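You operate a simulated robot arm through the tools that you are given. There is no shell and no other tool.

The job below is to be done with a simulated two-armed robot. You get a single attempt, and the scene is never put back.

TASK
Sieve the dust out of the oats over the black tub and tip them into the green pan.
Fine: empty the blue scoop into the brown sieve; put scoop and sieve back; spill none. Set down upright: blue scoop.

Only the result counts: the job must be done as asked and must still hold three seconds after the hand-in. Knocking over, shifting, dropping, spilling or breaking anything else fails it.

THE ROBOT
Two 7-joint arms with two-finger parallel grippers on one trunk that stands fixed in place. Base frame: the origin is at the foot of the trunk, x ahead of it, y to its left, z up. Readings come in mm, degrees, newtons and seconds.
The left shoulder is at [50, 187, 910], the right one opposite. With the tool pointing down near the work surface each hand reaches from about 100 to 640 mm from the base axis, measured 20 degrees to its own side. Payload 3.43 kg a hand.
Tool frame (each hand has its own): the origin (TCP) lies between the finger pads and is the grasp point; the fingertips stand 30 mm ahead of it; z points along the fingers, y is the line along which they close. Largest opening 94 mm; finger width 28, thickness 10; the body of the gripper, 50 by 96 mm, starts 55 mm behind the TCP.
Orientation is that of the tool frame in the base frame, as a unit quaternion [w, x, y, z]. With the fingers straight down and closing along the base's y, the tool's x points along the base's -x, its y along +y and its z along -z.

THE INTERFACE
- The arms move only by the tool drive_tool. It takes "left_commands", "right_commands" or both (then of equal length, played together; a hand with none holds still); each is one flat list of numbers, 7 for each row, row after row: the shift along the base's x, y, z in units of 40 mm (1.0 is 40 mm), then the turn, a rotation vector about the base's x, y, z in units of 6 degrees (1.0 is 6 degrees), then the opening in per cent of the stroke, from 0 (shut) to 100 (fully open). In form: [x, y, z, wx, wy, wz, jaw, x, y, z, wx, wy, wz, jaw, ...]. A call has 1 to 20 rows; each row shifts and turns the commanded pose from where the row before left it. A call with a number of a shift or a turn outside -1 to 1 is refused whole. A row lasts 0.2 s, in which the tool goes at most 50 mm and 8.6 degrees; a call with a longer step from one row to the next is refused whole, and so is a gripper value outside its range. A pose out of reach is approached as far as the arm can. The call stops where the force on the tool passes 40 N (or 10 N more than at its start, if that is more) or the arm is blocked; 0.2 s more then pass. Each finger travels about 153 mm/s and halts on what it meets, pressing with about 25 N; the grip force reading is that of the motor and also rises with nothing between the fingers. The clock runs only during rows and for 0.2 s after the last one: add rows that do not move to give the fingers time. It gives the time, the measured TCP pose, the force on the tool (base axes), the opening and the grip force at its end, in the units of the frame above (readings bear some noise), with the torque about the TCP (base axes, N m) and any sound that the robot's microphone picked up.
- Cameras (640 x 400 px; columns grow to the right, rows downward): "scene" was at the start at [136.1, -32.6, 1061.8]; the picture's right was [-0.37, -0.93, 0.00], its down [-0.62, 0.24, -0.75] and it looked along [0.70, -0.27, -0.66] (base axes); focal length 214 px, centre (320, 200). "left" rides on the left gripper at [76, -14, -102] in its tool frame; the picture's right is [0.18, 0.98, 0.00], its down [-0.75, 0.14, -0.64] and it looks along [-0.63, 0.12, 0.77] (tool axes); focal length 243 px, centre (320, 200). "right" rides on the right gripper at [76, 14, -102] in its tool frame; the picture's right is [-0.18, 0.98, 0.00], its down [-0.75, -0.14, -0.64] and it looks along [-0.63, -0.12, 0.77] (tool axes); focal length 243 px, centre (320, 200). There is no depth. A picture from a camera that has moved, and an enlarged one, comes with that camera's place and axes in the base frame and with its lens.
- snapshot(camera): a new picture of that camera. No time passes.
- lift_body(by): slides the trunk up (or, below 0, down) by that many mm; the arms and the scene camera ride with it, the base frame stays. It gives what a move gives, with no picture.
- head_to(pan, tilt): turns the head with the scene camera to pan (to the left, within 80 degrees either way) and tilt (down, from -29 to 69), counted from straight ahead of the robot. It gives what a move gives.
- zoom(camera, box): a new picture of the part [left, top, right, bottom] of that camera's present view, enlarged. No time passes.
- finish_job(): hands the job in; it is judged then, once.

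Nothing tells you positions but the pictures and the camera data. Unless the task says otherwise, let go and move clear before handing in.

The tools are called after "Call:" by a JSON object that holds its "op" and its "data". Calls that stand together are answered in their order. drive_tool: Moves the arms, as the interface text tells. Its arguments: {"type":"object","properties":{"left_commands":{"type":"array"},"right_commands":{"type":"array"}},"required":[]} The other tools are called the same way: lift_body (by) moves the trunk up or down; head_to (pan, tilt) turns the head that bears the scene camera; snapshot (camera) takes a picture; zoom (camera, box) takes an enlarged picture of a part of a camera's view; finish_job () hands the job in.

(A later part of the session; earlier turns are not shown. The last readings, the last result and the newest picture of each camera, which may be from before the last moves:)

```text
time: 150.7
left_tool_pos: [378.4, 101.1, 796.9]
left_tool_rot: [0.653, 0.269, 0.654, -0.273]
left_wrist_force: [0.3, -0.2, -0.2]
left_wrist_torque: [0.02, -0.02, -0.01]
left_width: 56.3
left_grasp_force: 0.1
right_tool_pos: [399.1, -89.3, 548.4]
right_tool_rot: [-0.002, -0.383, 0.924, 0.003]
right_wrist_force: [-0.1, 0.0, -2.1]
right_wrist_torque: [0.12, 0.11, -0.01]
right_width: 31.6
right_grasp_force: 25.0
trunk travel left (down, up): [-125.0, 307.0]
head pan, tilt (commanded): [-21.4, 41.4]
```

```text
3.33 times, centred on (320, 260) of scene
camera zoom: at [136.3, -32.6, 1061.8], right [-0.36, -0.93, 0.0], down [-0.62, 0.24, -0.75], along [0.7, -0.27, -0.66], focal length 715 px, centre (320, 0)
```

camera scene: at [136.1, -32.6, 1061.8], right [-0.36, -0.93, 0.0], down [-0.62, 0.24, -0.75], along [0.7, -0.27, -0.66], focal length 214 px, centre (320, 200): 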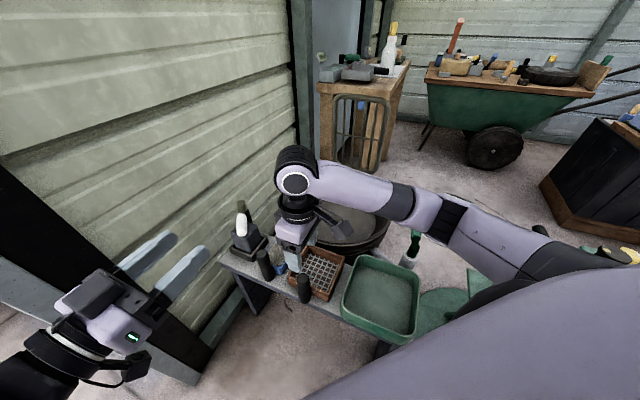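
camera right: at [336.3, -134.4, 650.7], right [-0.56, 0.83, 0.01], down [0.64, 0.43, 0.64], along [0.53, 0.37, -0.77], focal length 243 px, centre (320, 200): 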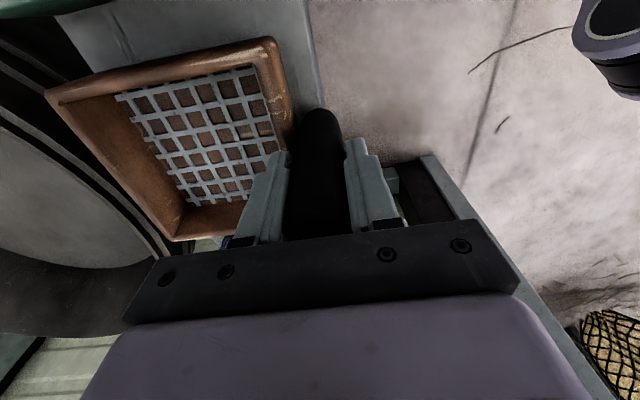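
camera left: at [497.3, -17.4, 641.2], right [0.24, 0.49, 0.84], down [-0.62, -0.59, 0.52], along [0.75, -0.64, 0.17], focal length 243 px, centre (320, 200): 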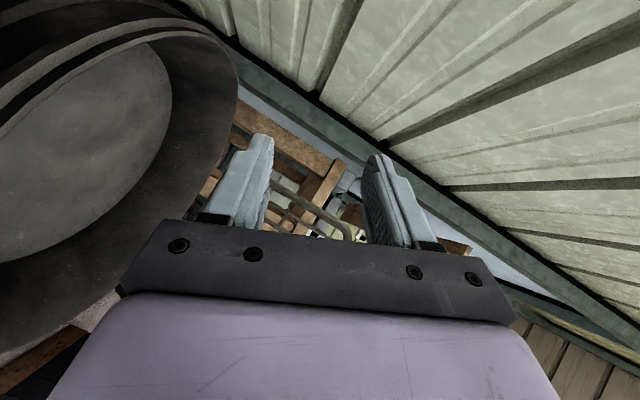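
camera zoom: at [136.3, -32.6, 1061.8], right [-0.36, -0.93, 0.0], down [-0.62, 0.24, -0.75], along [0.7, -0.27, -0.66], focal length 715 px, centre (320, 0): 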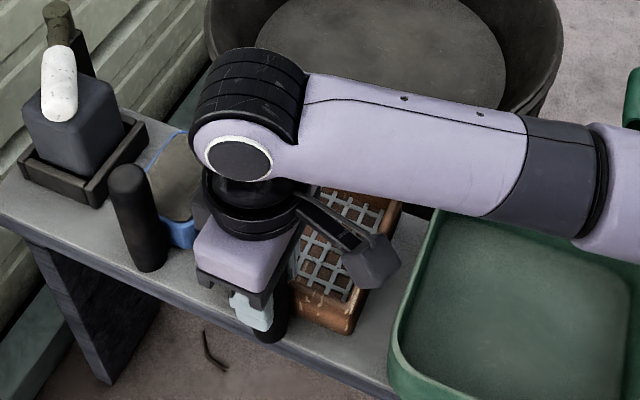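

This grip holds: the handle diameter reads 31.5 mm, and the sieve hangs with about 2 N and 0.16 N·m. I set it back down a few millimetres while still holding it, and test the left hand's level grip on the scoop handle.

Call:
{"op": "drive_tool", "data": {"right_commands": [0, 0, -0.05, 0, 0, 0, 0, 0, 0, -0.05, 0, 0, 0, 0, 0, 0, -0.04, 0, 0, 0, 0, 0, 0, 0, 0, 0, 0, 0]}}

Call:
{"op": "drive_tool", "data": {"left_commands": [0.35, -0.1, -0.8, 0, 0, 0, 60, 0.35, -0.1, -0.8, 0, 0, 0, 60, 0.35, -0.1, -0.8, 0, 0, 0, 60, 0.1, -0.3, -0.8, 0, 0, 0, 60, 0.1, -0.3, -0.8, 0, 0, 0, 60, 0.1, -0.3, -0.8, 0, 0, 0, 60]}}

Call:
{"op": "snapshot", "data": {"camera": "left"}}

Call:
{"op": "snapshot", "data": {"camera": "scene"}}

```text
time: 151.7
left_tool_pos: [378.4, 101.0, 797.3]
left_tool_rot: [0.653, 0.269, 0.654, -0.272]
left_wrist_force: [0.2, 0.7, 0.5]
left_wrist_torque: [-0.03, -0.01, 0.03]
left_width: 56.1
left_grasp_force: 0.1
right_tool_pos: [400.2, -89.6, 543.1]
right_tool_rot: [-0.001, -0.383, 0.924, 0.002]
right_wrist_force: [-0.2, 0.3, -1.1]
right_wrist_torque: [-0.1, 0.01, 0.01]
right_width: 31.7
right_grasp_force: 25.1
trunk travel left (down, up): [-125.0, 307.0]
head pan, tilt (commanded): [-21.4, 41.4]
```

```text
time: 153.1
left_tool_pos: [431.4, 55.7, 601.7]
left_tool_rot: [0.653, 0.269, 0.653, -0.272]
left_wrist_force: [1.4, -0.1, 0.8]
left_wrist_torque: [-0.02, 0.01, -0.04]
left_width: 56.5
left_grasp_force: 0.0
right_tool_pos: [398.8, -89.8, 541.6]
right_tool_rot: [-0.001, -0.383, 0.924, 0.002]
right_wrist_force: [0.2, 1.7, 2.5]
right_wrist_torque: [-0.41, -0.47, 0.05]
right_width: 31.5
right_grasp_force: 25.1
trunk travel left (down, up): [-125.0, 307.0]
head pan, tilt (commanded): [-21.4, 41.4]
```

```text
taken
camera left: at [348.7, 115.3, 525.4], right [0.7, 0.69, -0.19], down [-0.35, 0.56, 0.75], along [0.63, -0.46, 0.63], focal length 243 px, centre (320, 200)
```

left: 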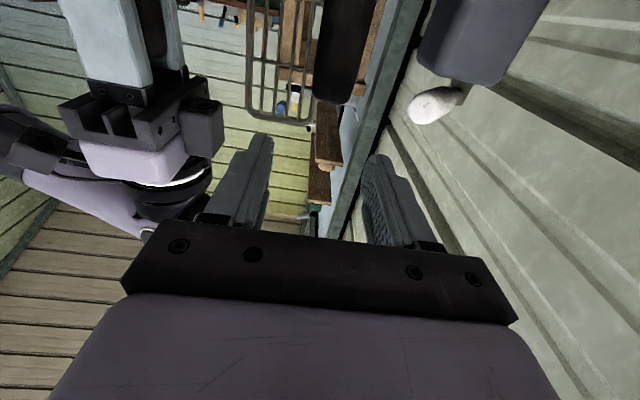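

```text
taken
camera scene: at [136.0, -32.5, 1061.9], right [-0.36, -0.93, 0.0], down [-0.62, 0.24, -0.75], along [0.7, -0.27, -0.66], focal length 214 px, centre (320, 200)
```

scene: 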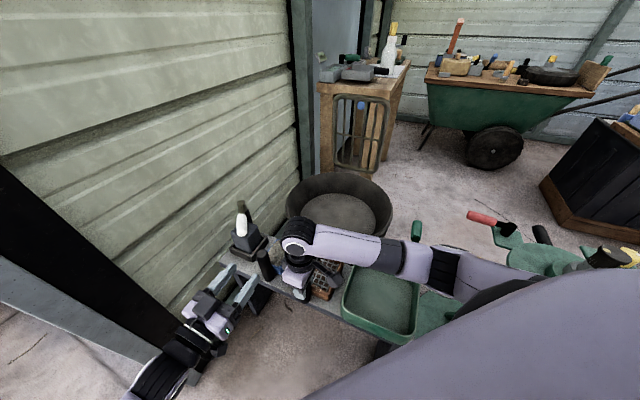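

Call:
{"op": "zoom", "data": {"camera": "left", "box": [220, 0, 460, 200]}}

Call:
{"op": "zoom", "data": {"camera": "scene", "box": [200, 200, 320, 320]}}

```text
2.00 times, centred on (340, 100) of left
camera zoom: at [348.7, 115.3, 525.4], right [0.7, 0.69, -0.19], down [-0.35, 0.56, 0.75], along [0.63, -0.46, 0.63], focal length 485 px, centre (280, 400)
```

zoom: 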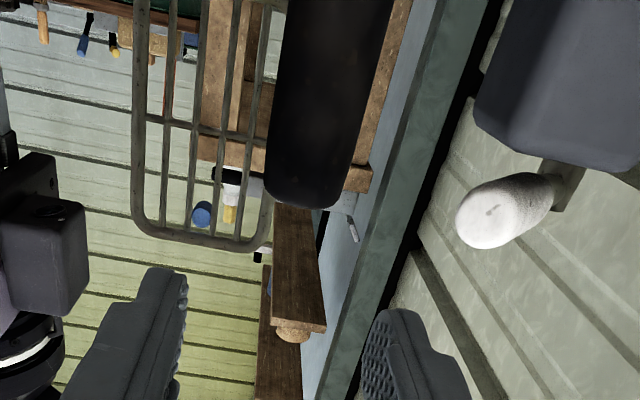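

```text
3.33 times, centred on (260, 260) of scene
camera zoom: at [136.0, -32.5, 1061.9], right [-0.36, -0.93, 0.0], down [-0.62, 0.24, -0.75], along [0.7, -0.27, -0.66], focal length 715 px, centre (520, 0)
```

zoom: 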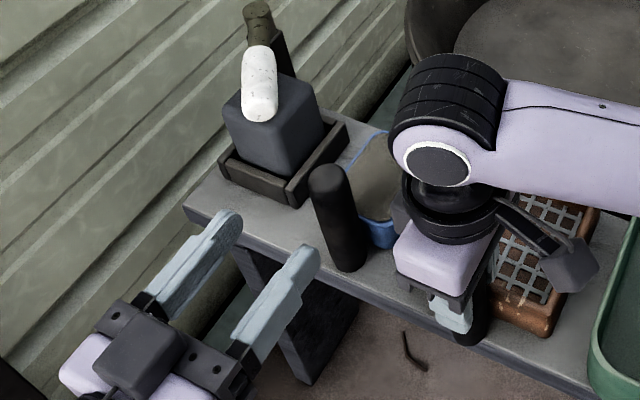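

The scoop handle is near [504, -10]. I lower the left hand level to about z 492, still short of the handle, so that its fingers will straddle the handle and the tips can rest against the scoop's near wall.

Call:
{"op": "drive_tool", "data": {"left_commands": [0.14, -0.103, -0.55, 0, 0, 0, 60, 0.14, -0.103, -0.55, 0, 0, 0, 60, 0.14, -0.103, -0.55, 0, 0, 0, 60, 0.14, -0.103, -0.55, 0, 0, 0, 60, 0.14, -0.103, -0.55, 0, 0, 0, 60]}}

Call:
{"op": "zoom", "data": {"camera": "scene", "box": [200, 200, 320, 320]}}

Call:
{"op": "snapshot", "data": {"camera": "left"}}

```text
time: 154.3
left_tool_pos: [460.5, 34.2, 492.7]
left_tool_rot: [0.653, 0.269, 0.653, -0.273]
left_wrist_force: [-0.5, -0.6, 0.5]
left_wrist_torque: [0.03, 0.02, -0.01]
left_width: 56.3
left_grasp_force: 0.0
right_tool_pos: [399.9, -88.5, 543.1]
right_tool_rot: [-0.001, -0.382, 0.924, 0.003]
right_wrist_force: [0.9, 1.2, 3.8]
right_wrist_torque: [-0.33, -0.54, 0.08]
right_width: 31.5
right_grasp_force: 25.2
trunk travel left (down, up): [-125.0, 307.0]
head pan, tilt (commanded): [-21.4, 41.4]
```

```text
3.33 times, centred on (260, 260) of scene
camera zoom: at [135.9, -32.5, 1061.9], right [-0.36, -0.93, 0.0], down [-0.62, 0.24, -0.75], along [0.7, -0.27, -0.66], focal length 715 px, centre (520, 0)
```

zoom: 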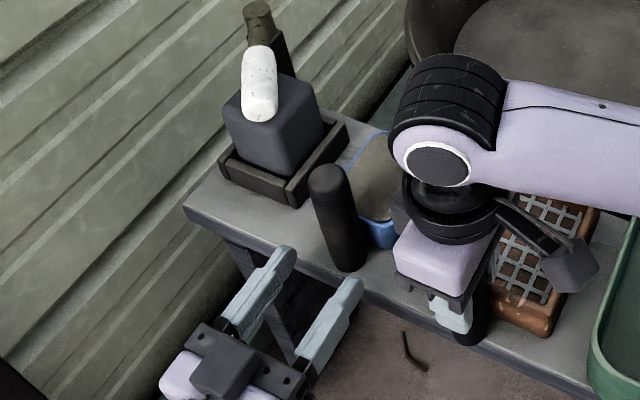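

```text
taken
camera left: at [377.9, 94.7, 416.4], right [0.69, 0.69, -0.19], down [-0.35, 0.56, 0.75], along [0.63, -0.46, 0.63], focal length 243 px, centre (320, 200)
```

left: 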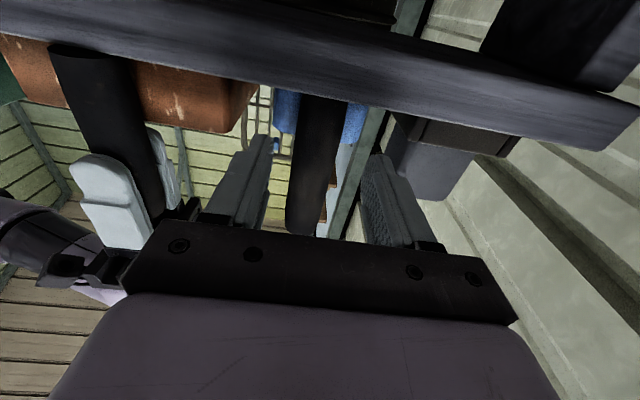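

The handle is centred between the left fingers. I narrow the opening to suit, and advance slowly until the tips nearly meet the scoop's near wall.

Call:
{"op": "drive_tool", "data": {"left_commands": [0.1, -0.1, 0, 0, 0, 0, 48, 0.2, -0.2, 0, 0, 0, 0, 48, 0.2, -0.2, 0, 0, 0, 0, 48, 0.2, -0.2, 0, 0, 0, 0, 48]}}

Call:
{"op": "snapshot", "data": {"camera": "left"}}

Call:
{"op": "zoom", "data": {"camera": "scene", "box": [220, 220, 300, 300]}}

```text
time: 155.3
left_tool_pos: [489.0, 5.7, 493.7]
left_tool_rot: [0.653, 0.27, 0.653, -0.272]
left_wrist_force: [0.6, 0.5, 0.3]
left_wrist_torque: [-0.01, -0.02, 0.01]
left_width: 45.1
left_grasp_force: 0.1
right_tool_pos: [398.8, -88.9, 542.4]
right_tool_rot: [-0.001, -0.383, 0.924, 0.002]
right_wrist_force: [0.7, 1.4, 3.2]
right_wrist_torque: [-0.31, -0.54, 0.05]
right_width: 31.8
right_grasp_force: 25.0
trunk travel left (down, up): [-125.0, 307.0]
head pan, tilt (commanded): [-21.4, 41.4]
```

```text
taken
camera left: at [405.3, 66.7, 416.5], right [0.7, 0.69, -0.19], down [-0.35, 0.56, 0.75], along [0.63, -0.46, 0.63], focal length 243 px, centre (320, 200)
```

left: 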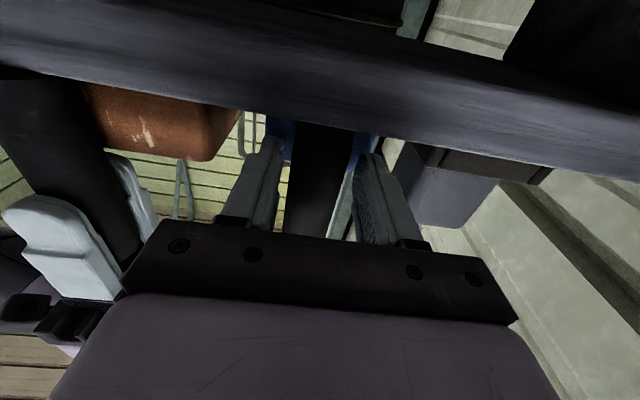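

```text
5.00 times, centred on (260, 260) of scene
camera zoom: at [135.9, -32.4, 1061.8], right [-0.36, -0.93, 0.0], down [-0.62, 0.24, -0.75], along [0.7, -0.27, -0.66], focal length 1072 px, centre (620, -100)
```

zoom: 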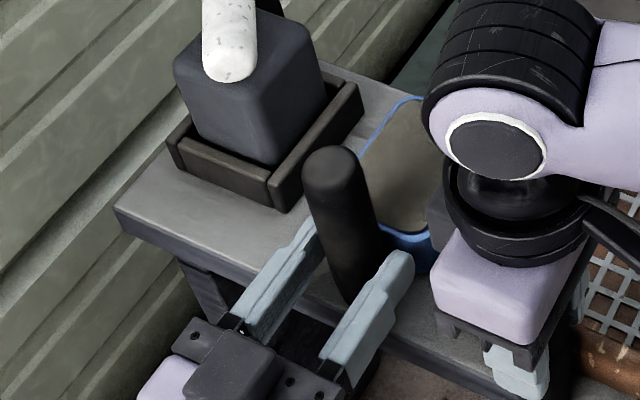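

Call:
{"op": "drive_tool", "data": {"left_commands": [0.07, -0.07, 0, 0, 0, 0, 48, 0, 0, 0, 0, 0, 0, 48]}}

Call:
{"op": "drive_tool", "data": {"left_commands": [0.05, -0.05, 0, 0, 0, 0, 48, 0, 0, 0, 0, 0, 0, 48]}}

```text
time: 155.9
left_tool_pos: [490.8, 1.8, 493.2]
left_tool_rot: [0.653, 0.268, 0.654, -0.273]
left_wrist_force: [0.4, -0.4, 1.0]
left_wrist_torque: [0.04, 0.01, 0.02]
left_width: 45.3
left_grasp_force: 0.1
right_tool_pos: [399.5, -90.7, 543.1]
right_tool_rot: [-0.002, -0.383, 0.924, 0.003]
right_wrist_force: [-1.1, 0.7, 3.7]
right_wrist_torque: [-0.4, -0.48, 0.03]
right_width: 31.8
right_grasp_force: 24.8
trunk travel left (down, up): [-125.0, 307.0]
head pan, tilt (commanded): [-21.4, 41.4]
```

```text
time: 156.5
left_tool_pos: [494.0, 0.4, 494.1]
left_tool_rot: [0.653, 0.269, 0.654, -0.273]
left_wrist_force: [-1.1, 0.6, 0.3]
left_wrist_torque: [0.03, 0.02, -0.02]
left_width: 45.3
left_grasp_force: 0.1
right_tool_pos: [398.8, -89.0, 543.9]
right_tool_rot: [0.001, -0.382, 0.924, 0.003]
right_wrist_force: [-0.7, 0.7, 3.6]
right_wrist_torque: [-0.44, -0.47, 0.02]
right_width: 31.7
right_grasp_force: 24.5
trunk travel left (down, up): [-125.0, 307.0]
head pan, tilt (commanded): [-21.4, 41.4]
```

Call:
{"op": "drive_tool", "data": {"left_commands": [0, 0, 0, 0, 0, 0, 36, 0, 0, 0, 0, 0, 0, 20, 0, 0, 0, 0, 0, 0, 0, 0, 0, 0, 0, 0, 0, 0]}}

Call:
{"op": "zoom", "data": {"camera": "scene", "box": [220, 220, 300, 300]}}

Call:
{"op": "snapshot", "data": {"camera": "left"}}

```text
time: 157.5
left_tool_pos: [492.1, -0.2, 493.4]
left_tool_rot: [0.653, 0.268, 0.654, -0.273]
left_wrist_force: [-0.4, -0.6, 1.2]
left_wrist_torque: [0.42, -0.04, 0.01]
left_width: 28.2
left_grasp_force: 25.0
right_tool_pos: [399.8, -89.8, 541.6]
right_tool_rot: [-0.001, -0.381, 0.924, 0.003]
right_wrist_force: [-0.1, -0.4, 3.0]
right_wrist_torque: [-0.44, -0.39, -0.03]
right_width: 31.4
right_grasp_force: 24.9
trunk travel left (down, up): [-125.0, 307.0]
head pan, tilt (commanded): [-21.4, 41.4]
```

```text
5.00 times, centred on (260, 260) of scene
camera zoom: at [135.9, -32.5, 1061.9], right [-0.36, -0.93, 0.0], down [-0.62, 0.24, -0.75], along [0.7, -0.27, -0.66], focal length 1072 px, centre (620, -100)
```

zoom: 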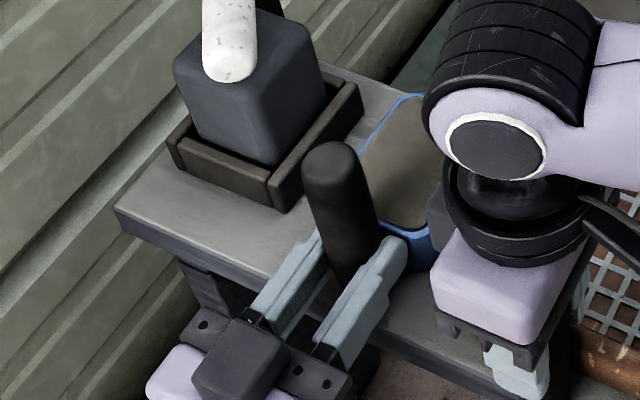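

```text
taken
camera left: at [409.7, 62.2, 416.6], right [0.69, 0.69, -0.19], down [-0.35, 0.56, 0.75], along [0.63, -0.46, 0.63], focal length 243 px, centre (320, 200)
```

left: 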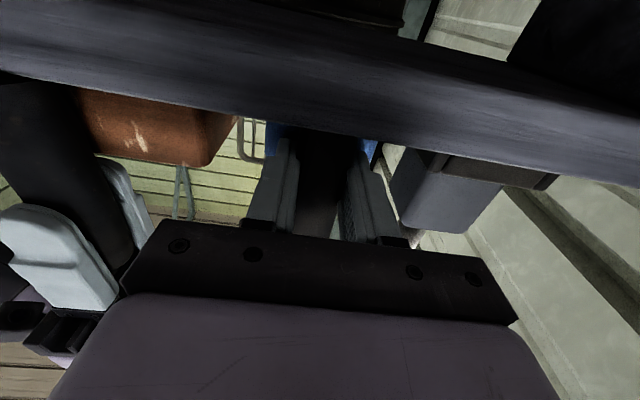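

The left grip closed on the scoop handle at 28 mm. I do a 3 mm test lift of the scoop.

Call:
{"op": "drive_tool", "data": {"left_commands": [0, 0, 0.04, 0, 0, 0, 0, 0, 0, 0.04, 0, 0, 0, 0, 0, 0, 0.04, 0, 0, 0, 0, 0, 0, 0, 0, 0, 0, 0, 0, 0, 0, 0, 0, 0, 0]}}

Call:
{"op": "zoom", "data": {"camera": "scene", "box": [220, 220, 300, 300]}}

Call:
{"op": "snapshot", "data": {"camera": "left"}}

```text
time: 158.7
left_tool_pos: [493.7, -0.5, 498.7]
left_tool_rot: [0.652, 0.27, 0.653, -0.273]
left_wrist_force: [-0.2, 0.1, 0.3]
left_wrist_torque: [0.28, -0.11, 0.09]
left_width: 27.7
left_grasp_force: 25.1
right_tool_pos: [399.3, -89.5, 542.0]
right_tool_rot: [-0.001, -0.382, 0.924, 0.002]
right_wrist_force: [-0.1, -0.1, 3.4]
right_wrist_torque: [-0.48, -0.42, -0.02]
right_width: 31.6
right_grasp_force: 24.9
trunk travel left (down, up): [-125.0, 307.0]
head pan, tilt (commanded): [-21.4, 41.4]
```

```text
5.00 times, centred on (260, 260) of scene
camera zoom: at [135.9, -32.5, 1061.8], right [-0.36, -0.93, 0.0], down [-0.62, 0.24, -0.75], along [0.7, -0.27, -0.66], focal length 1072 px, centre (620, -100)
```

zoom: 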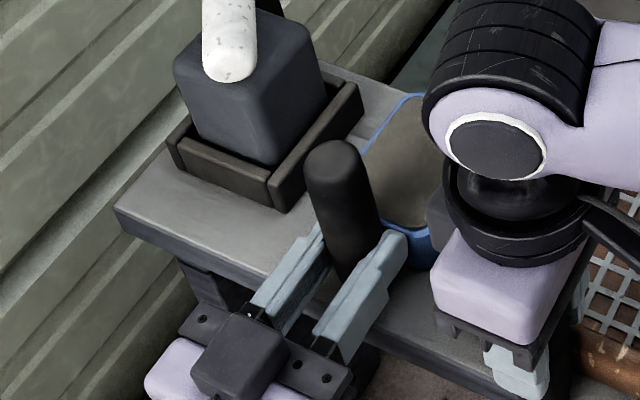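

```text
taken
camera left: at [409.8, 61.3, 422.1], right [0.69, 0.69, -0.19], down [-0.35, 0.56, 0.75], along [0.63, -0.46, 0.63], focal length 243 px, centre (320, 200)
```

left: 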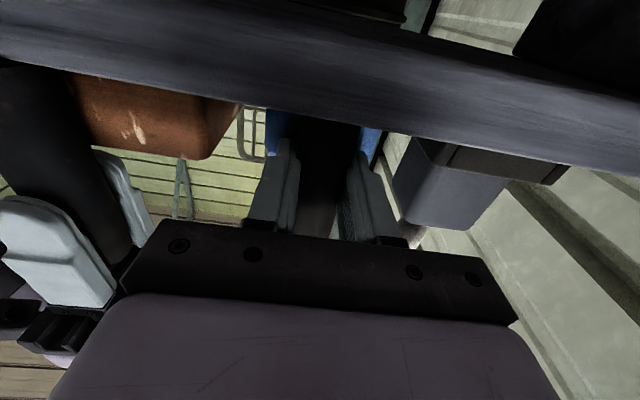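

Both pinch tests show that level cross-grips on the handle pivot. A better idea for the scoop is to straddle its handle and grip the scoop body by its two side walls, close to its centre of mass. I lower back, open wide and check the fit.

Call:
{"op": "drive_tool", "data": {"left_commands": [0, 0, -0.05, 0, 0, 0, 0, 0, 0, -0.05, 0, 0, 0, 0, 0, 0, -0.04, 0, 0, 0, 0, 0, 0, 0, 0, 0, 0, 30, 0, 0, 0, 0, 0, 0, 45, 0, 0, 0, 0, 0, 0, 70, 0, 0, 0, 0, 0, 0, 95, 0, 0, 0, 0, 0, 0, 95]}}

Call:
{"op": "zoom", "data": {"camera": "scene", "box": [220, 220, 300, 300]}}

Call:
{"op": "snapshot", "data": {"camera": "left"}}

```text
time: 160.5
left_tool_pos: [492.3, -0.4, 493.6]
left_tool_rot: [0.653, 0.269, 0.654, -0.273]
left_wrist_force: [0.5, 0.1, -0.1]
left_wrist_torque: [0.0, 0.01, -0.03]
left_width: 89.1
left_grasp_force: 0.1
right_tool_pos: [398.7, -90.1, 542.4]
right_tool_rot: [-0.002, -0.383, 0.924, 0.003]
right_wrist_force: [-1.6, -0.4, 3.6]
right_wrist_torque: [-0.52, -0.36, -0.04]
right_width: 31.6
right_grasp_force: 24.8
trunk travel left (down, up): [-125.0, 307.0]
head pan, tilt (commanded): [-21.4, 41.4]
```

```text
5.00 times, centred on (260, 260) of scene
camera zoom: at [135.9, -32.5, 1061.9], right [-0.36, -0.93, 0.0], down [-0.62, 0.24, -0.75], along [0.7, -0.27, -0.66], focal length 1072 px, centre (620, -100)
```

zoom: 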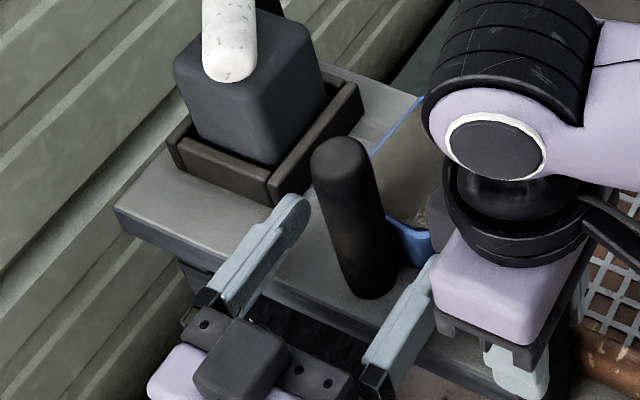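

```text
taken
camera left: at [410.1, 61.7, 416.2], right [0.69, 0.69, -0.19], down [-0.35, 0.56, 0.75], along [0.63, -0.46, 0.63], focal length 243 px, centre (320, 200)
```

left: 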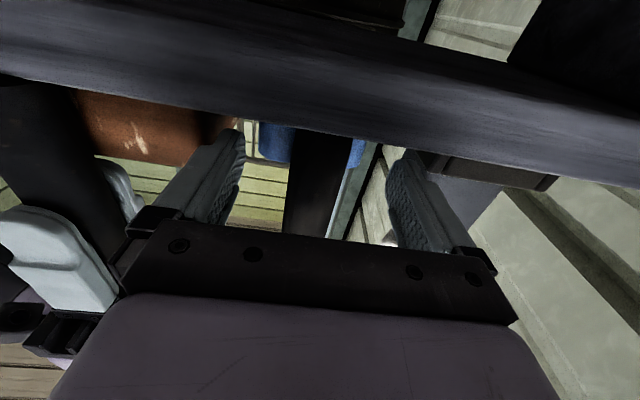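

The gaps on both sides of the scoop look even. I lower slightly and slide the open fingers forward along the scoop's sides.

Call:
{"op": "drive_tool", "data": {"left_commands": [0, 0, -0.17, 0, 0, 0, 95, 0.2, -0.2, 0, 0, 0, 0, 95, 0.2, -0.2, 0, 0, 0, 0, 95, 0.2, -0.2, 0, 0, 0, 0, 95]}}

Call:
{"op": "zoom", "data": {"camera": "scene", "box": [220, 210, 310, 300]}}

Call:
{"op": "snapshot", "data": {"camera": "left"}}

```text
time: 161.5
left_tool_pos: [517.7, -24.9, 485.5]
left_tool_rot: [0.653, 0.269, 0.654, -0.272]
left_wrist_force: [1.0, -0.1, -0.4]
left_wrist_torque: [0.04, 0.0, 0.0]
left_width: 89.3
left_grasp_force: 0.0
right_tool_pos: [400.5, -89.0, 542.9]
right_tool_rot: [-0.002, -0.383, 0.924, 0.004]
right_wrist_force: [-1.4, 0.1, 2.7]
right_wrist_torque: [-0.41, -0.4, 0.03]
right_width: 31.7
right_grasp_force: 25.2
trunk travel left (down, up): [-125.0, 307.0]
head pan, tilt (commanded): [-21.4, 41.4]
```

```text
4.44 times, centred on (265, 255) of scene
camera zoom: at [135.9, -32.4, 1061.8], right [-0.36, -0.93, 0.0], down [-0.62, 0.24, -0.75], along [0.7, -0.27, -0.66], focal length 953 px, centre (564, -44)
```

zoom: 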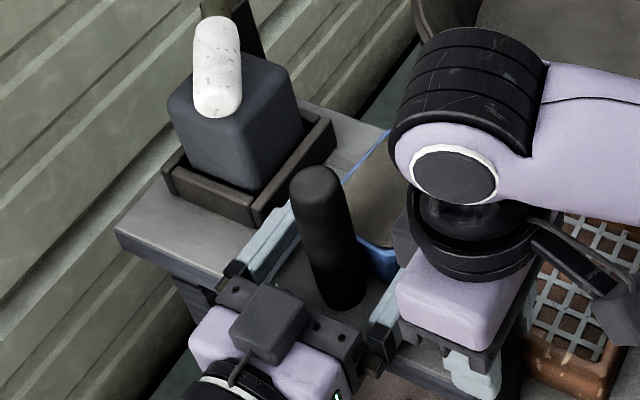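

```text
taken
camera left: at [434.1, 36.6, 409.4], right [0.69, 0.69, -0.19], down [-0.35, 0.56, 0.75], along [0.63, -0.46, 0.63], focal length 243 px, centre (320, 200)
```

left: 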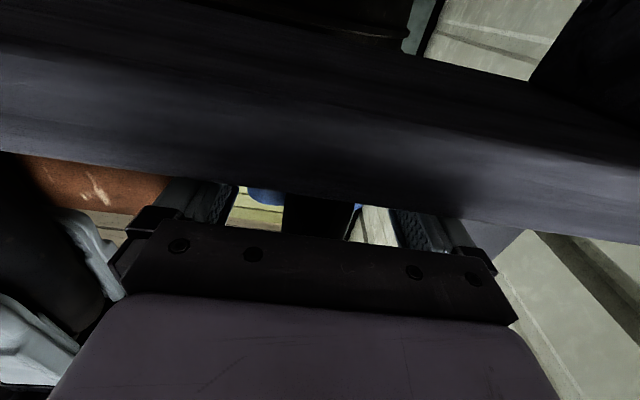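

Call:
{"op": "drive_tool", "data": {"left_commands": [0.14, -0.14, 0, 0, 0, 0, 95, 0.14, -0.14, 0, 0, 0, 0, 95, 0, 0, 0, 0, 0, 0, 95]}}

Call:
{"op": "zoom", "data": {"camera": "scene", "box": [220, 210, 310, 300]}}

Call:
{"op": "snapshot", "data": {"camera": "left"}}

```text
time: 162.3
left_tool_pos: [527.6, -36.2, 486.8]
left_tool_rot: [0.653, 0.269, 0.653, -0.273]
left_wrist_force: [-0.1, 0.7, -0.7]
left_wrist_torque: [0.01, -0.01, -0.02]
left_width: 89.1
left_grasp_force: 0.1
right_tool_pos: [399.6, -89.6, 542.7]
right_tool_rot: [-0.001, -0.382, 0.924, 0.003]
right_wrist_force: [-0.1, 0.7, 3.2]
right_wrist_torque: [-0.39, -0.4, 0.02]
right_width: 31.4
right_grasp_force: 24.2
trunk travel left (down, up): [-125.0, 307.0]
head pan, tilt (commanded): [-21.4, 41.4]
```

```text
4.44 times, centred on (265, 255) of scene
camera zoom: at [135.9, -32.5, 1061.8], right [-0.36, -0.93, 0.0], down [-0.62, 0.24, -0.75], along [0.7, -0.27, -0.66], focal length 953 px, centre (564, -44)
```

zoom: 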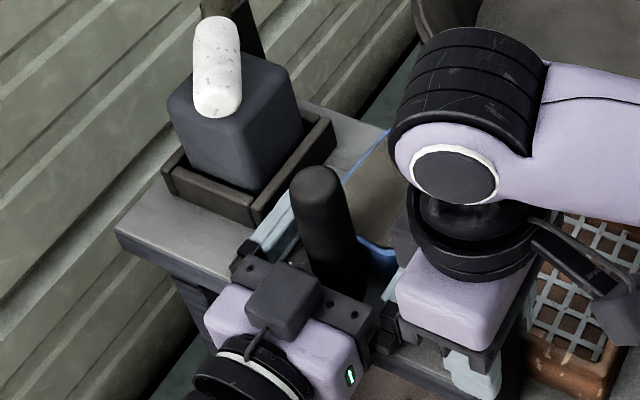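

```text
taken
camera left: at [445.8, 26.3, 409.7], right [0.69, 0.69, -0.19], down [-0.35, 0.56, 0.75], along [0.63, -0.46, 0.63], focal length 243 px, centre (320, 200)
```

left: 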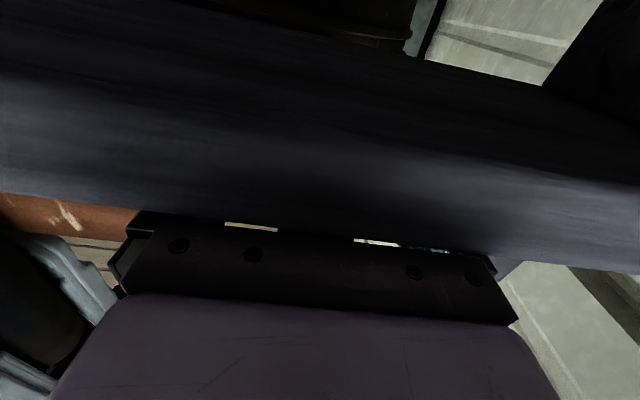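

The fingers now flank the scoop body. I close gently on its side walls.

Call:
{"op": "drive_tool", "data": {"left_commands": [0, 0, 0, 0, 0, 0, 85, 0, 0, 0, 0, 0, 0, 78, 0, 0, 0, 0, 0, 0, 72, 0, 0, 0, 0, 0, 0, 66, 0, 0, 0, 0, 0, 0, 60, 0, 0, 0, 0, 0, 0, 40, 0, 0, 0, 0, 0, 0, 0, 0, 0, 0, 0, 0, 0, 0]}}

Call:
{"op": "zoom", "data": {"camera": "scene", "box": [220, 210, 310, 300]}}

```text
time: 164.1
left_tool_pos: [528.5, -36.7, 487.5]
left_tool_rot: [0.653, 0.268, 0.654, -0.271]
left_wrist_force: [1.0, -0.8, 1.2]
left_wrist_torque: [0.1, -0.05, -0.06]
left_width: 77.6
left_grasp_force: 25.7
right_tool_pos: [401.0, -89.0, 542.9]
right_tool_rot: [0.0, -0.382, 0.924, 0.002]
right_wrist_force: [-0.2, 1.2, 3.0]
right_wrist_torque: [-0.33, -0.43, 0.06]
right_width: 31.6
right_grasp_force: 24.8
trunk travel left (down, up): [-125.0, 307.0]
head pan, tilt (commanded): [-21.4, 41.4]
```

```text
4.44 times, centred on (265, 255) of scene
camera zoom: at [135.9, -32.5, 1061.9], right [-0.36, -0.93, 0.0], down [-0.62, 0.24, -0.75], along [0.7, -0.27, -0.66], focal length 953 px, centre (564, -44)
```

zoom: 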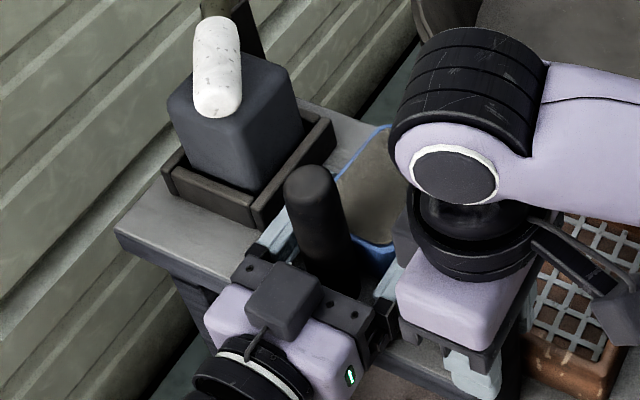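

Gripped at 77.6 mm width. Test lift of the scoop by 4 mm.

Call:
{"op": "drive_tool", "data": {"left_commands": [0, 0, 0.04, 0, 0, 0, 0, 0, 0, 0.04, 0, 0, 0, 0, 0, 0, 0.04, 0, 0, 0, 0, 0, 0, 0, 0, 0, 0, 0, 0, 0, 0, 0, 0, 0, 0]}}

Call:
{"op": "zoom", "data": {"camera": "scene", "box": [220, 210, 310, 300]}}

```text
time: 165.3
left_tool_pos: [528.7, -35.3, 490.8]
left_tool_rot: [0.652, 0.269, 0.654, -0.274]
left_wrist_force: [0.2, 0.0, -2.4]
left_wrist_torque: [0.0, 0.03, 0.01]
left_width: 77.4
left_grasp_force: 24.5
right_tool_pos: [400.1, -89.2, 542.9]
right_tool_rot: [-0.001, -0.383, 0.924, 0.004]
right_wrist_force: [-0.5, 0.3, 3.6]
right_wrist_torque: [-0.48, -0.49, 0.02]
right_width: 31.6
right_grasp_force: 25.1
trunk travel left (down, up): [-125.0, 307.0]
head pan, tilt (commanded): [-21.4, 41.4]
```

```text
4.44 times, centred on (265, 255) of scene
camera zoom: at [136.0, -32.5, 1061.8], right [-0.36, -0.93, 0.0], down [-0.62, 0.24, -0.75], along [0.7, -0.27, -0.66], focal length 953 px, centre (564, -44)
```

zoom: 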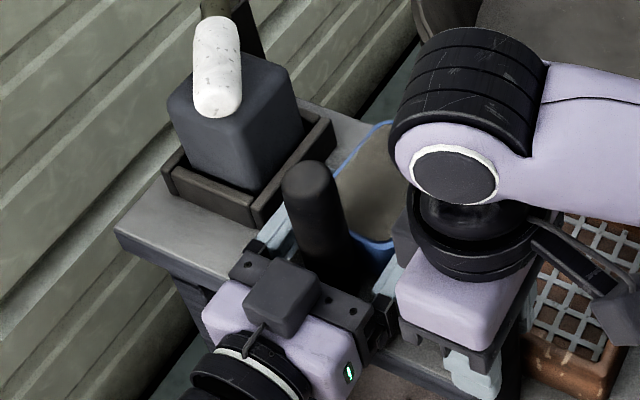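

The scoop lifts balanced at 2.4 N with almost no torque, which is a solid grip. I set it back on the bench, still held, and first take the sieve out: up slightly, then away from the tub rim, then up.

Call:
{"op": "drive_tool", "data": {"left_commands": [0, 0, -0.04, 0, 0, 0, 0, 0, 0, -0.04, 0, 0, 0, 0, 0, 0, 0, 0, 0, 0, 0]}}

Call:
{"op": "drive_tool", "data": {"right_commands": [0, 0, 0.1, 0, 0, 0, 0, 0, 0, 0.1, 0, 0, 0, 0, 0, 0, 0.1, 0, 0, 0, 0, 0, 0, 0.1, 0, 0, 0, 0, 0, 0, 0, 0, 0, 0, 0]}}

Call:
{"op": "snapshot", "data": {"camera": "right"}}

Call:
{"op": "zoom", "data": {"camera": "scene", "box": [220, 180, 420, 320]}}

```text
time: 166.1
left_tool_pos: [527.9, -36.2, 488.5]
left_tool_rot: [0.653, 0.269, 0.654, -0.272]
left_wrist_force: [0.0, -0.6, -2.0]
left_wrist_torque: [0.0, -0.01, -0.02]
left_width: 76.9
left_grasp_force: 25.1
right_tool_pos: [399.3, -89.6, 543.1]
right_tool_rot: [-0.001, -0.382, 0.924, 0.002]
right_wrist_force: [-0.9, 1.0, 3.5]
right_wrist_torque: [-0.45, -0.45, 0.01]
right_width: 31.6
right_grasp_force: 25.0
trunk travel left (down, up): [-125.0, 307.0]
head pan, tilt (commanded): [-21.4, 41.4]
```

```text
time: 167.3
left_tool_pos: [528.5, -35.0, 487.9]
left_tool_rot: [0.653, 0.268, 0.654, -0.271]
left_wrist_force: [0.4, 0.5, -2.2]
left_wrist_torque: [-0.05, -0.01, -0.01]
left_width: 77.3
left_grasp_force: 25.2
right_tool_pos: [400.1, -90.3, 559.3]
right_tool_rot: [-0.002, -0.383, 0.924, 0.003]
right_wrist_force: [-0.4, 0.0, -2.0]
right_wrist_torque: [0.13, 0.13, 0.02]
right_width: 31.5
right_grasp_force: 24.6
trunk travel left (down, up): [-125.0, 307.0]
head pan, tilt (commanded): [-21.4, 41.4]
```

```text
taken
camera right: at [337.1, -134.1, 662.4], right [-0.56, 0.83, 0.01], down [0.64, 0.43, 0.64], along [0.53, 0.37, -0.77], focal length 243 px, centre (320, 200)
```

right: 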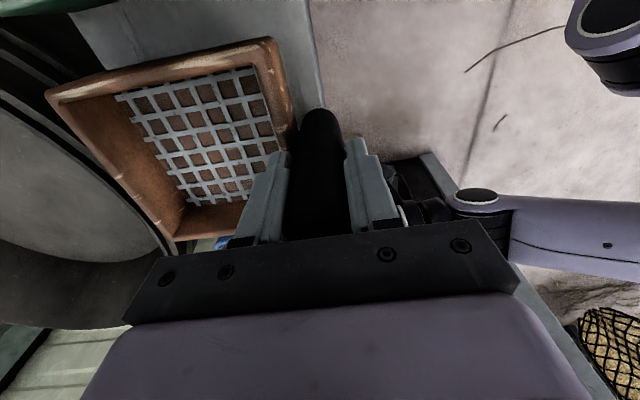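

```text
2.86 times, centred on (320, 250) of scene
camera zoom: at [136.4, -32.6, 1061.7], right [-0.36, -0.93, 0.0], down [-0.62, 0.24, -0.75], along [0.7, -0.27, -0.66], focal length 613 px, centre (320, 57)
```

zoom: 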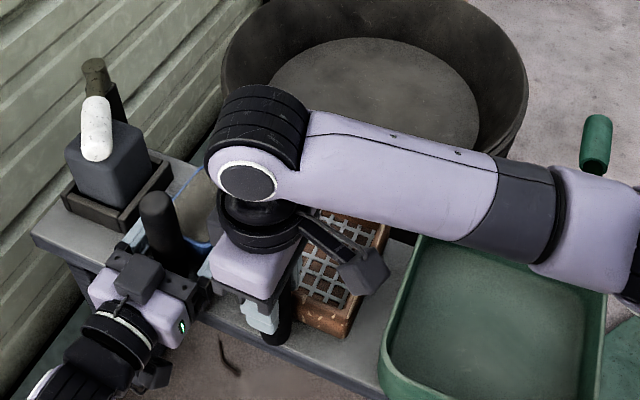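

The sieve hangs level. I move it back from the tub rim and then raise it well above the rim height.

Call:
{"op": "drive_tool", "data": {"right_commands": [-0.18, 0.18, 0.05, 0, 0, 0, 0, -0.18, 0.18, 0.05, 0, 0, 0, 0, -0.18, 0.18, 0.05, 0, 0, 0, 0, -0.18, 0.18, 0.1, 0, 0, 0, 0, 0, 0, 0.4, 0, 0, 0, 0, 0, 0, 0.5, 0, 0, 0, 0, 0, 0, 0.5, 0, 0, 0, 0, 0, 0, 0.5, 0, 0, 0, 0, 0, 0, 0.5, 0, 0, 0, 0, 0, 0, 0.4, 0, 0, 0, 0]}}

Call:
{"op": "snapshot", "data": {"camera": "right"}}

Call:
{"op": "snapshot", "data": {"camera": "scene"}}

```text
time: 169.5
left_tool_pos: [527.9, -36.1, 489.2]
left_tool_rot: [0.653, 0.268, 0.654, -0.272]
left_wrist_force: [0.9, 0.0, -1.4]
left_wrist_torque: [-0.01, 0.03, -0.01]
left_width: 77.4
left_grasp_force: 25.2
right_tool_pos: [369.4, -62.2, 680.9]
right_tool_rot: [-0.003, -0.381, 0.925, 0.003]
right_wrist_force: [-0.1, 0.4, -3.1]
right_wrist_torque: [0.1, 0.11, -0.01]
right_width: 31.7
right_grasp_force: 24.6
trunk travel left (down, up): [-125.0, 307.0]
head pan, tilt (commanded): [-21.4, 41.4]
```

```text
taken
camera right: at [307.2, -105.7, 784.3], right [-0.56, 0.83, 0.01], down [0.64, 0.43, 0.64], along [0.53, 0.36, -0.77], focal length 243 px, centre (320, 200)
```

right: 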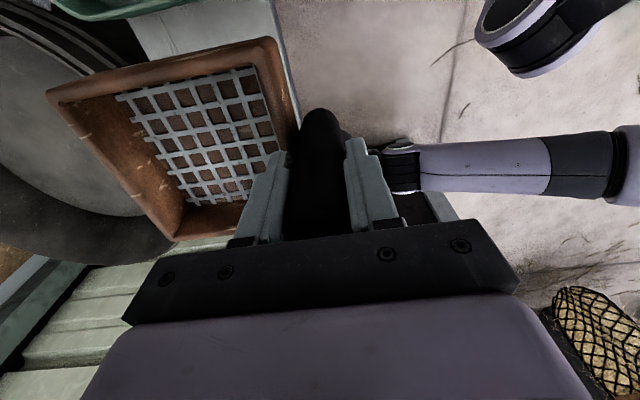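

```text
taken
camera scene: at [136.4, -32.6, 1061.7], right [-0.36, -0.93, 0.0], down [-0.62, 0.24, -0.75], along [0.7, -0.27, -0.66], focal length 214 px, centre (320, 200)
```

scene: 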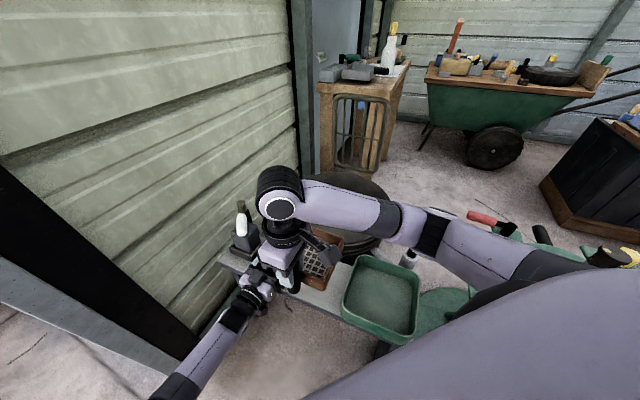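

The sieve is rigid in the hand. I carry it over the tub while turning it 90°, so its handle ends up on the right.

Call:
{"op": "drive_tool", "data": {"right_commands": [0.248, -0.392, 0, 0, 0, 1, 0, 0.248, -0.392, 0, 0, 0, 1, 0, 0.248, -0.392, 0, 0, 0, 1, 0, 0.248, -0.392, 0, 0, 0, 1, 0, 0.248, -0.392, 0, 0, 0, 1, 0, 0.248, -0.392, 0, 0, 0, 1, 0, 0.248, -0.392, 0, 0, 0, 1, 0, 0.248, -0.392, 0, 0, 0, 1, 0, 0.248, -0.392, 0, 0, 0, 1, 0, 0.248, -0.392, 0, 0, 0, 1, 0, 0.248, -0.392, 0, 0, 0, 1, 0, 0.248, -0.392, 0, 0, 0, 1, 0, 0.248, -0.392, 0, 0, 0, 1, 0, 0.248, -0.392, 0, 0, 0, 1, 0, 0.248, -0.392, 0, 0, 0, 1, 0, 0, 0, 0, 0, 0, 0, 0]}}

Call:
{"op": "snapshot", "data": {"camera": "right"}}

Call:
{"op": "snapshot", "data": {"camera": "scene"}}

```text
time: 172.9
left_tool_pos: [529.2, -35.4, 488.1]
left_tool_rot: [0.653, 0.268, 0.654, -0.271]
left_wrist_force: [0.0, -1.0, -2.3]
left_wrist_torque: [-0.02, 0.02, 0.0]
left_width: 77.0
left_grasp_force: 24.9
right_tool_pos: [520.4, -297.2, 681.0]
right_tool_rot: [0.003, 0.924, -0.382, -0.001]
right_wrist_force: [1.0, 0.2, -2.7]
right_wrist_torque: [-0.1, 0.13, 0.01]
right_width: 31.5
right_grasp_force: 24.9
trunk travel left (down, up): [-125.0, 307.0]
head pan, tilt (commanded): [-21.4, 41.4]
```

```text
taken
camera right: at [565.2, -360.7, 784.5], right [-0.83, -0.56, 0.01], down [-0.43, 0.64, 0.64], along [-0.37, 0.53, -0.77], focal length 243 px, centre (320, 200)
```

right: 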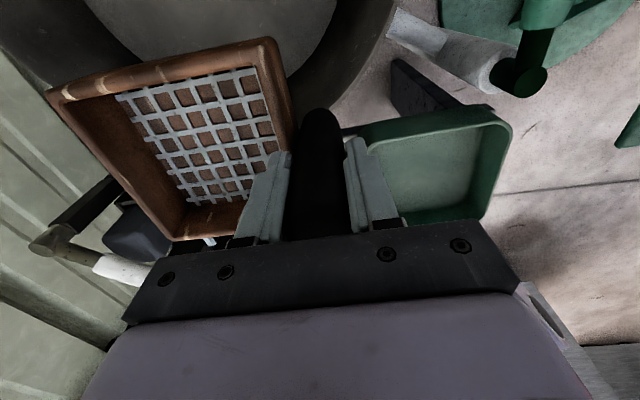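

```text
taken
camera scene: at [136.5, -32.7, 1061.7], right [-0.36, -0.93, 0.0], down [-0.62, 0.24, -0.75], along [0.7, -0.27, -0.66], focal length 214 px, centre (320, 200)
```

scene: 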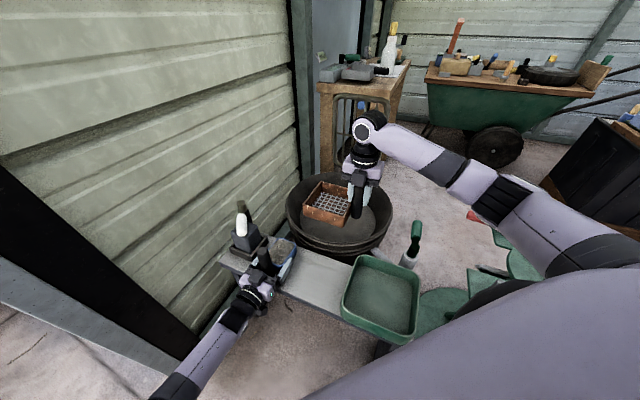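

The sieve is over the tub with its handle on the right. I zoom in to check its place inside the rim, and look at the scoop.

Call:
{"op": "zoom", "data": {"camera": "scene", "box": [220, 150, 420, 310]}}

Call:
{"op": "zoom", "data": {"camera": "scene", "box": [220, 210, 310, 300]}}

```text
2.50 times, centred on (320, 230) of scene
camera zoom: at [136.5, -32.7, 1061.7], right [-0.36, -0.93, 0.0], down [-0.62, 0.24, -0.75], along [0.7, -0.27, -0.66], focal length 536 px, centre (320, 125)
```

zoom: 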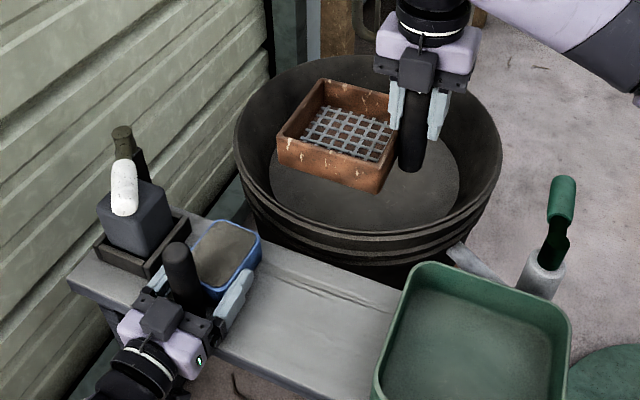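

```text
4.44 times, centred on (265, 255) of scene
camera zoom: at [136.5, -32.7, 1061.7], right [-0.36, -0.93, 0.0], down [-0.62, 0.24, -0.75], along [0.7, -0.27, -0.66], focal length 953 px, centre (564, -44)
```

zoom: 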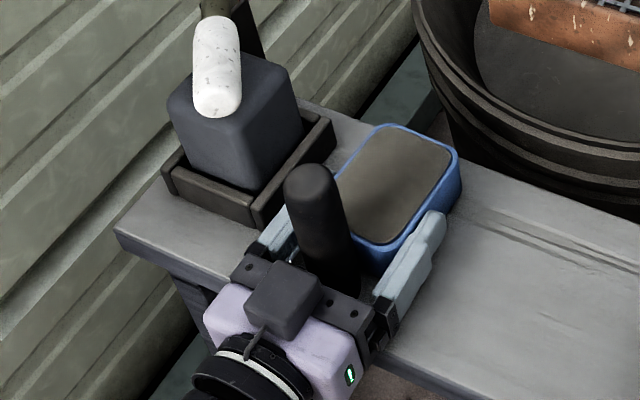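

The sieve sits well inside the tub's circle and the scoop is level in the left hand. I lower the sieve slightly and then raise the scoop straight up.

Call:
{"op": "drive_tool", "data": {"right_commands": [0, 0, -0.15, 0, 0, 0, 0, 0, 0, -0.15, 0, 0, 0, 0, 0, 0, -0.15, 0, 0, 0, 0, 0, 0, 0, 0, 0, 0, 0]}}

Call:
{"op": "drive_tool", "data": {"left_commands": [0, 0, 0.1, 0, 0, 0, 0, 0, 0, 0.2, 0, 0, 0, 0, 0, 0, 0.3, 0, 0, 0, 0, 0, 0, 0.3, 0, 0, 0, 0, 0, 0, 0.2, 0, 0, 0, 0, 0, 0, 0, 0, 0, 0, 0]}}

Call:
{"op": "zoom", "data": {"camera": "scene", "box": [220, 190, 330, 300]}}

```text
time: 173.9
left_tool_pos: [529.4, -35.7, 487.8]
left_tool_rot: [0.652, 0.268, 0.654, -0.273]
left_wrist_force: [-0.8, -0.6, -2.1]
left_wrist_torque: [0.01, -0.01, -0.02]
left_width: 77.0
left_grasp_force: 25.1
right_tool_pos: [519.5, -297.1, 662.5]
right_tool_rot: [0.003, 0.924, -0.383, -0.001]
right_wrist_force: [-0.5, -0.9, -2.9]
right_wrist_torque: [-0.12, 0.12, 0.03]
right_width: 31.7
right_grasp_force: 25.2
trunk travel left (down, up): [-125.0, 307.0]
head pan, tilt (commanded): [-21.4, 41.4]
```

```text
time: 175.3
left_tool_pos: [529.7, -35.3, 531.2]
left_tool_rot: [0.652, 0.269, 0.654, -0.273]
left_wrist_force: [0.8, 1.2, -1.9]
left_wrist_torque: [0.01, 0.01, -0.01]
left_width: 77.0
left_grasp_force: 25.3
right_tool_pos: [519.6, -297.4, 661.2]
right_tool_rot: [0.003, 0.924, -0.383, 0.0]
right_wrist_force: [0.1, -0.9, -2.6]
right_wrist_torque: [-0.1, 0.16, 0.02]
right_width: 31.4
right_grasp_force: 24.9
trunk travel left (down, up): [-125.0, 307.0]
head pan, tilt (commanded): [-21.4, 41.4]
```

```text
3.64 times, centred on (275, 245) of scene
camera zoom: at [136.5, -32.6, 1061.7], right [-0.36, -0.93, 0.0], down [-0.62, 0.24, -0.75], along [0.7, -0.27, -0.66], focal length 780 px, centre (484, 36)
```

zoom: 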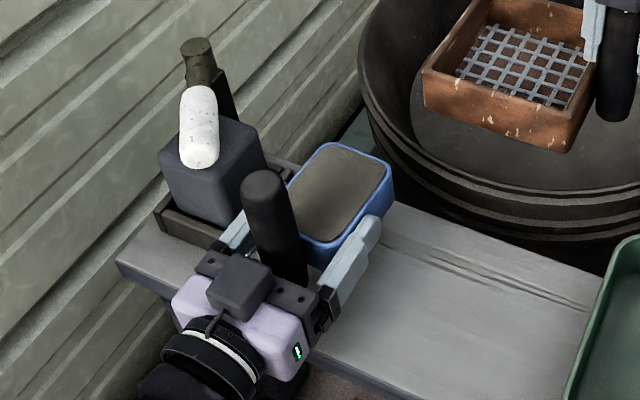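

Lifted cleanly and level. I continue up to travel height.

Call:
{"op": "drive_tool", "data": {"left_commands": [0, 0, 0.3, 0, 0, 0, 0, 0, 0, 0.45, 0, 0, 0, 0, 0, 0, 0.5, 0, 0, 0, 0, 0, 0, 0.5, 0, 0, 0, 0, 0, 0, 0.5, 0, 0, 0, 0, 0, 0, 0.5, 0, 0, 0, 0, 0, 0, 0.5, 0, 0, 0, 0, 0, 0, 0.5, 0, 0, 0, 0, 0, 0, 0.4, 0, 0, 0, 0, 0, 0, 0.25, 0, 0, 0, 0, 0, 0, 0, 0, 0, 0, 0]}}

Call:
{"op": "zoom", "data": {"camera": "scene", "box": [200, 130, 420, 310]}}

```text
time: 177.7
left_tool_pos: [529.4, -34.9, 707.2]
left_tool_rot: [0.652, 0.269, 0.654, -0.273]
left_wrist_force: [0.0, -0.5, -2.1]
left_wrist_torque: [0.01, 0.01, -0.01]
left_width: 77.0
left_grasp_force: 24.6
right_tool_pos: [520.1, -298.1, 663.5]
right_tool_rot: [0.004, 0.924, -0.383, -0.001]
right_wrist_force: [-0.5, 0.2, -3.3]
right_wrist_torque: [-0.09, 0.08, 0.01]
right_width: 32.1
right_grasp_force: 25.0
trunk travel left (down, up): [-125.0, 307.0]
head pan, tilt (commanded): [-21.4, 41.4]
```

```text
2.22 times, centred on (310, 220) of scene
camera zoom: at [136.5, -32.7, 1061.7], right [-0.36, -0.93, 0.0], down [-0.62, 0.24, -0.75], along [0.7, -0.27, -0.66], focal length 477 px, centre (342, 156)
```

zoom: 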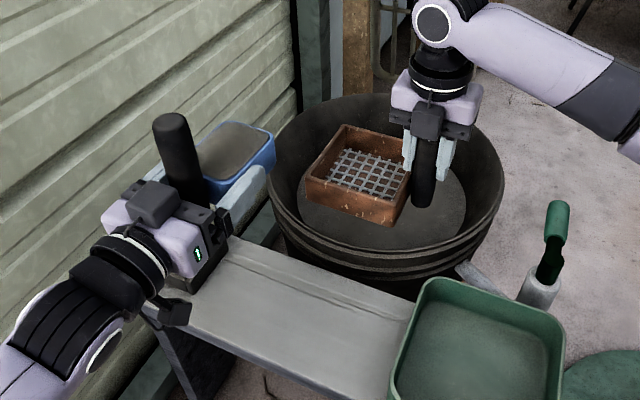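

Now I carry the scoop toward the sieve, turning its heading to −75°.

Call:
{"op": "drive_tool", "data": {"left_commands": [0.2, -0.25, 0, 0, 0, -0.5, 0, 0.2, -0.35, 0, 0, 0, -0.7, 0, 0.2, -0.4, 0, 0, 0, -0.8, 0, 0.2, -0.4, 0, 0, 0, -0.8, 0, 0.2, -0.4, 0, 0, 0, -0.8, 0, 0.2, -0.4, 0, 0, 0, -0.7, 0, 0.2, -0.35, 0, 0, 0, -0.7, 0, 0.2, -0.3, 0, 0, 0, 0, 0, 0, -0.2, 0, 0, 0, 0, 0, 0, 0, 0, 0, 0, 0, 0]}}

Call:
{"op": "zoom", "data": {"camera": "scene", "box": [200, 130, 420, 310]}}

Call:
{"op": "snapshot", "data": {"camera": "right"}}

```text
time: 179.9
left_tool_pos: [592.2, -158.0, 707.4]
left_tool_rot: [0.56, 0.43, 0.562, -0.432]
left_wrist_force: [-0.9, -1.4, -2.2]
left_wrist_torque: [0.06, -0.01, -0.02]
left_width: 76.6
left_grasp_force: 25.3
right_tool_pos: [518.5, -296.4, 663.1]
right_tool_rot: [0.003, 0.924, -0.384, -0.001]
right_wrist_force: [-0.7, -0.4, -2.2]
right_wrist_torque: [-0.09, 0.09, 0.0]
right_width: 31.4
right_grasp_force: 25.0
trunk travel left (down, up): [-125.0, 307.0]
head pan, tilt (commanded): [-21.4, 41.4]
```

```text
2.22 times, centred on (310, 220) of scene
camera zoom: at [136.5, -32.7, 1061.7], right [-0.36, -0.93, 0.0], down [-0.62, 0.24, -0.75], along [0.7, -0.27, -0.66], focal length 477 px, centre (342, 156)
```

zoom: 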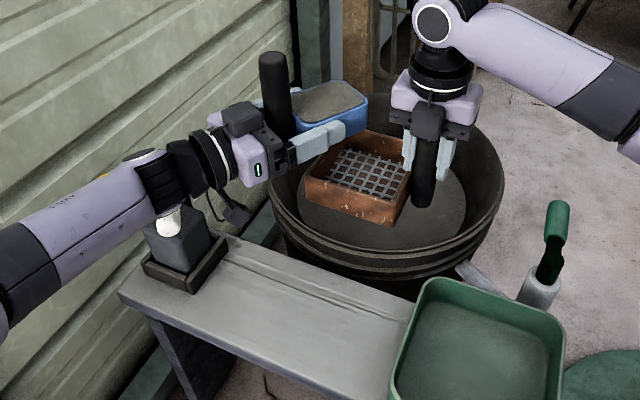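

```text
taken
camera right: at [564.0, -360.8, 765.9], right [-0.83, -0.56, 0.01], down [-0.43, 0.64, 0.64], along [-0.37, 0.53, -0.77], focal length 243 px, centre (320, 200)
```

right: 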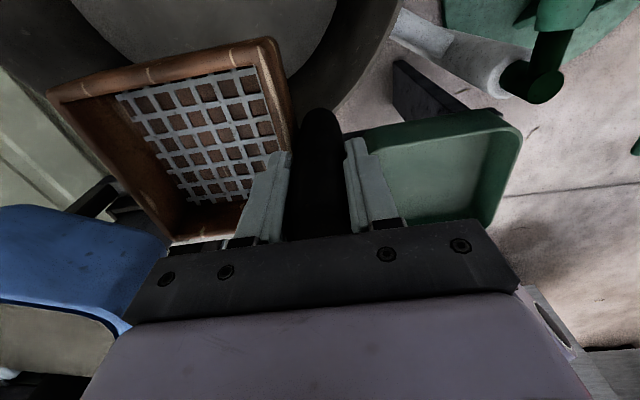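

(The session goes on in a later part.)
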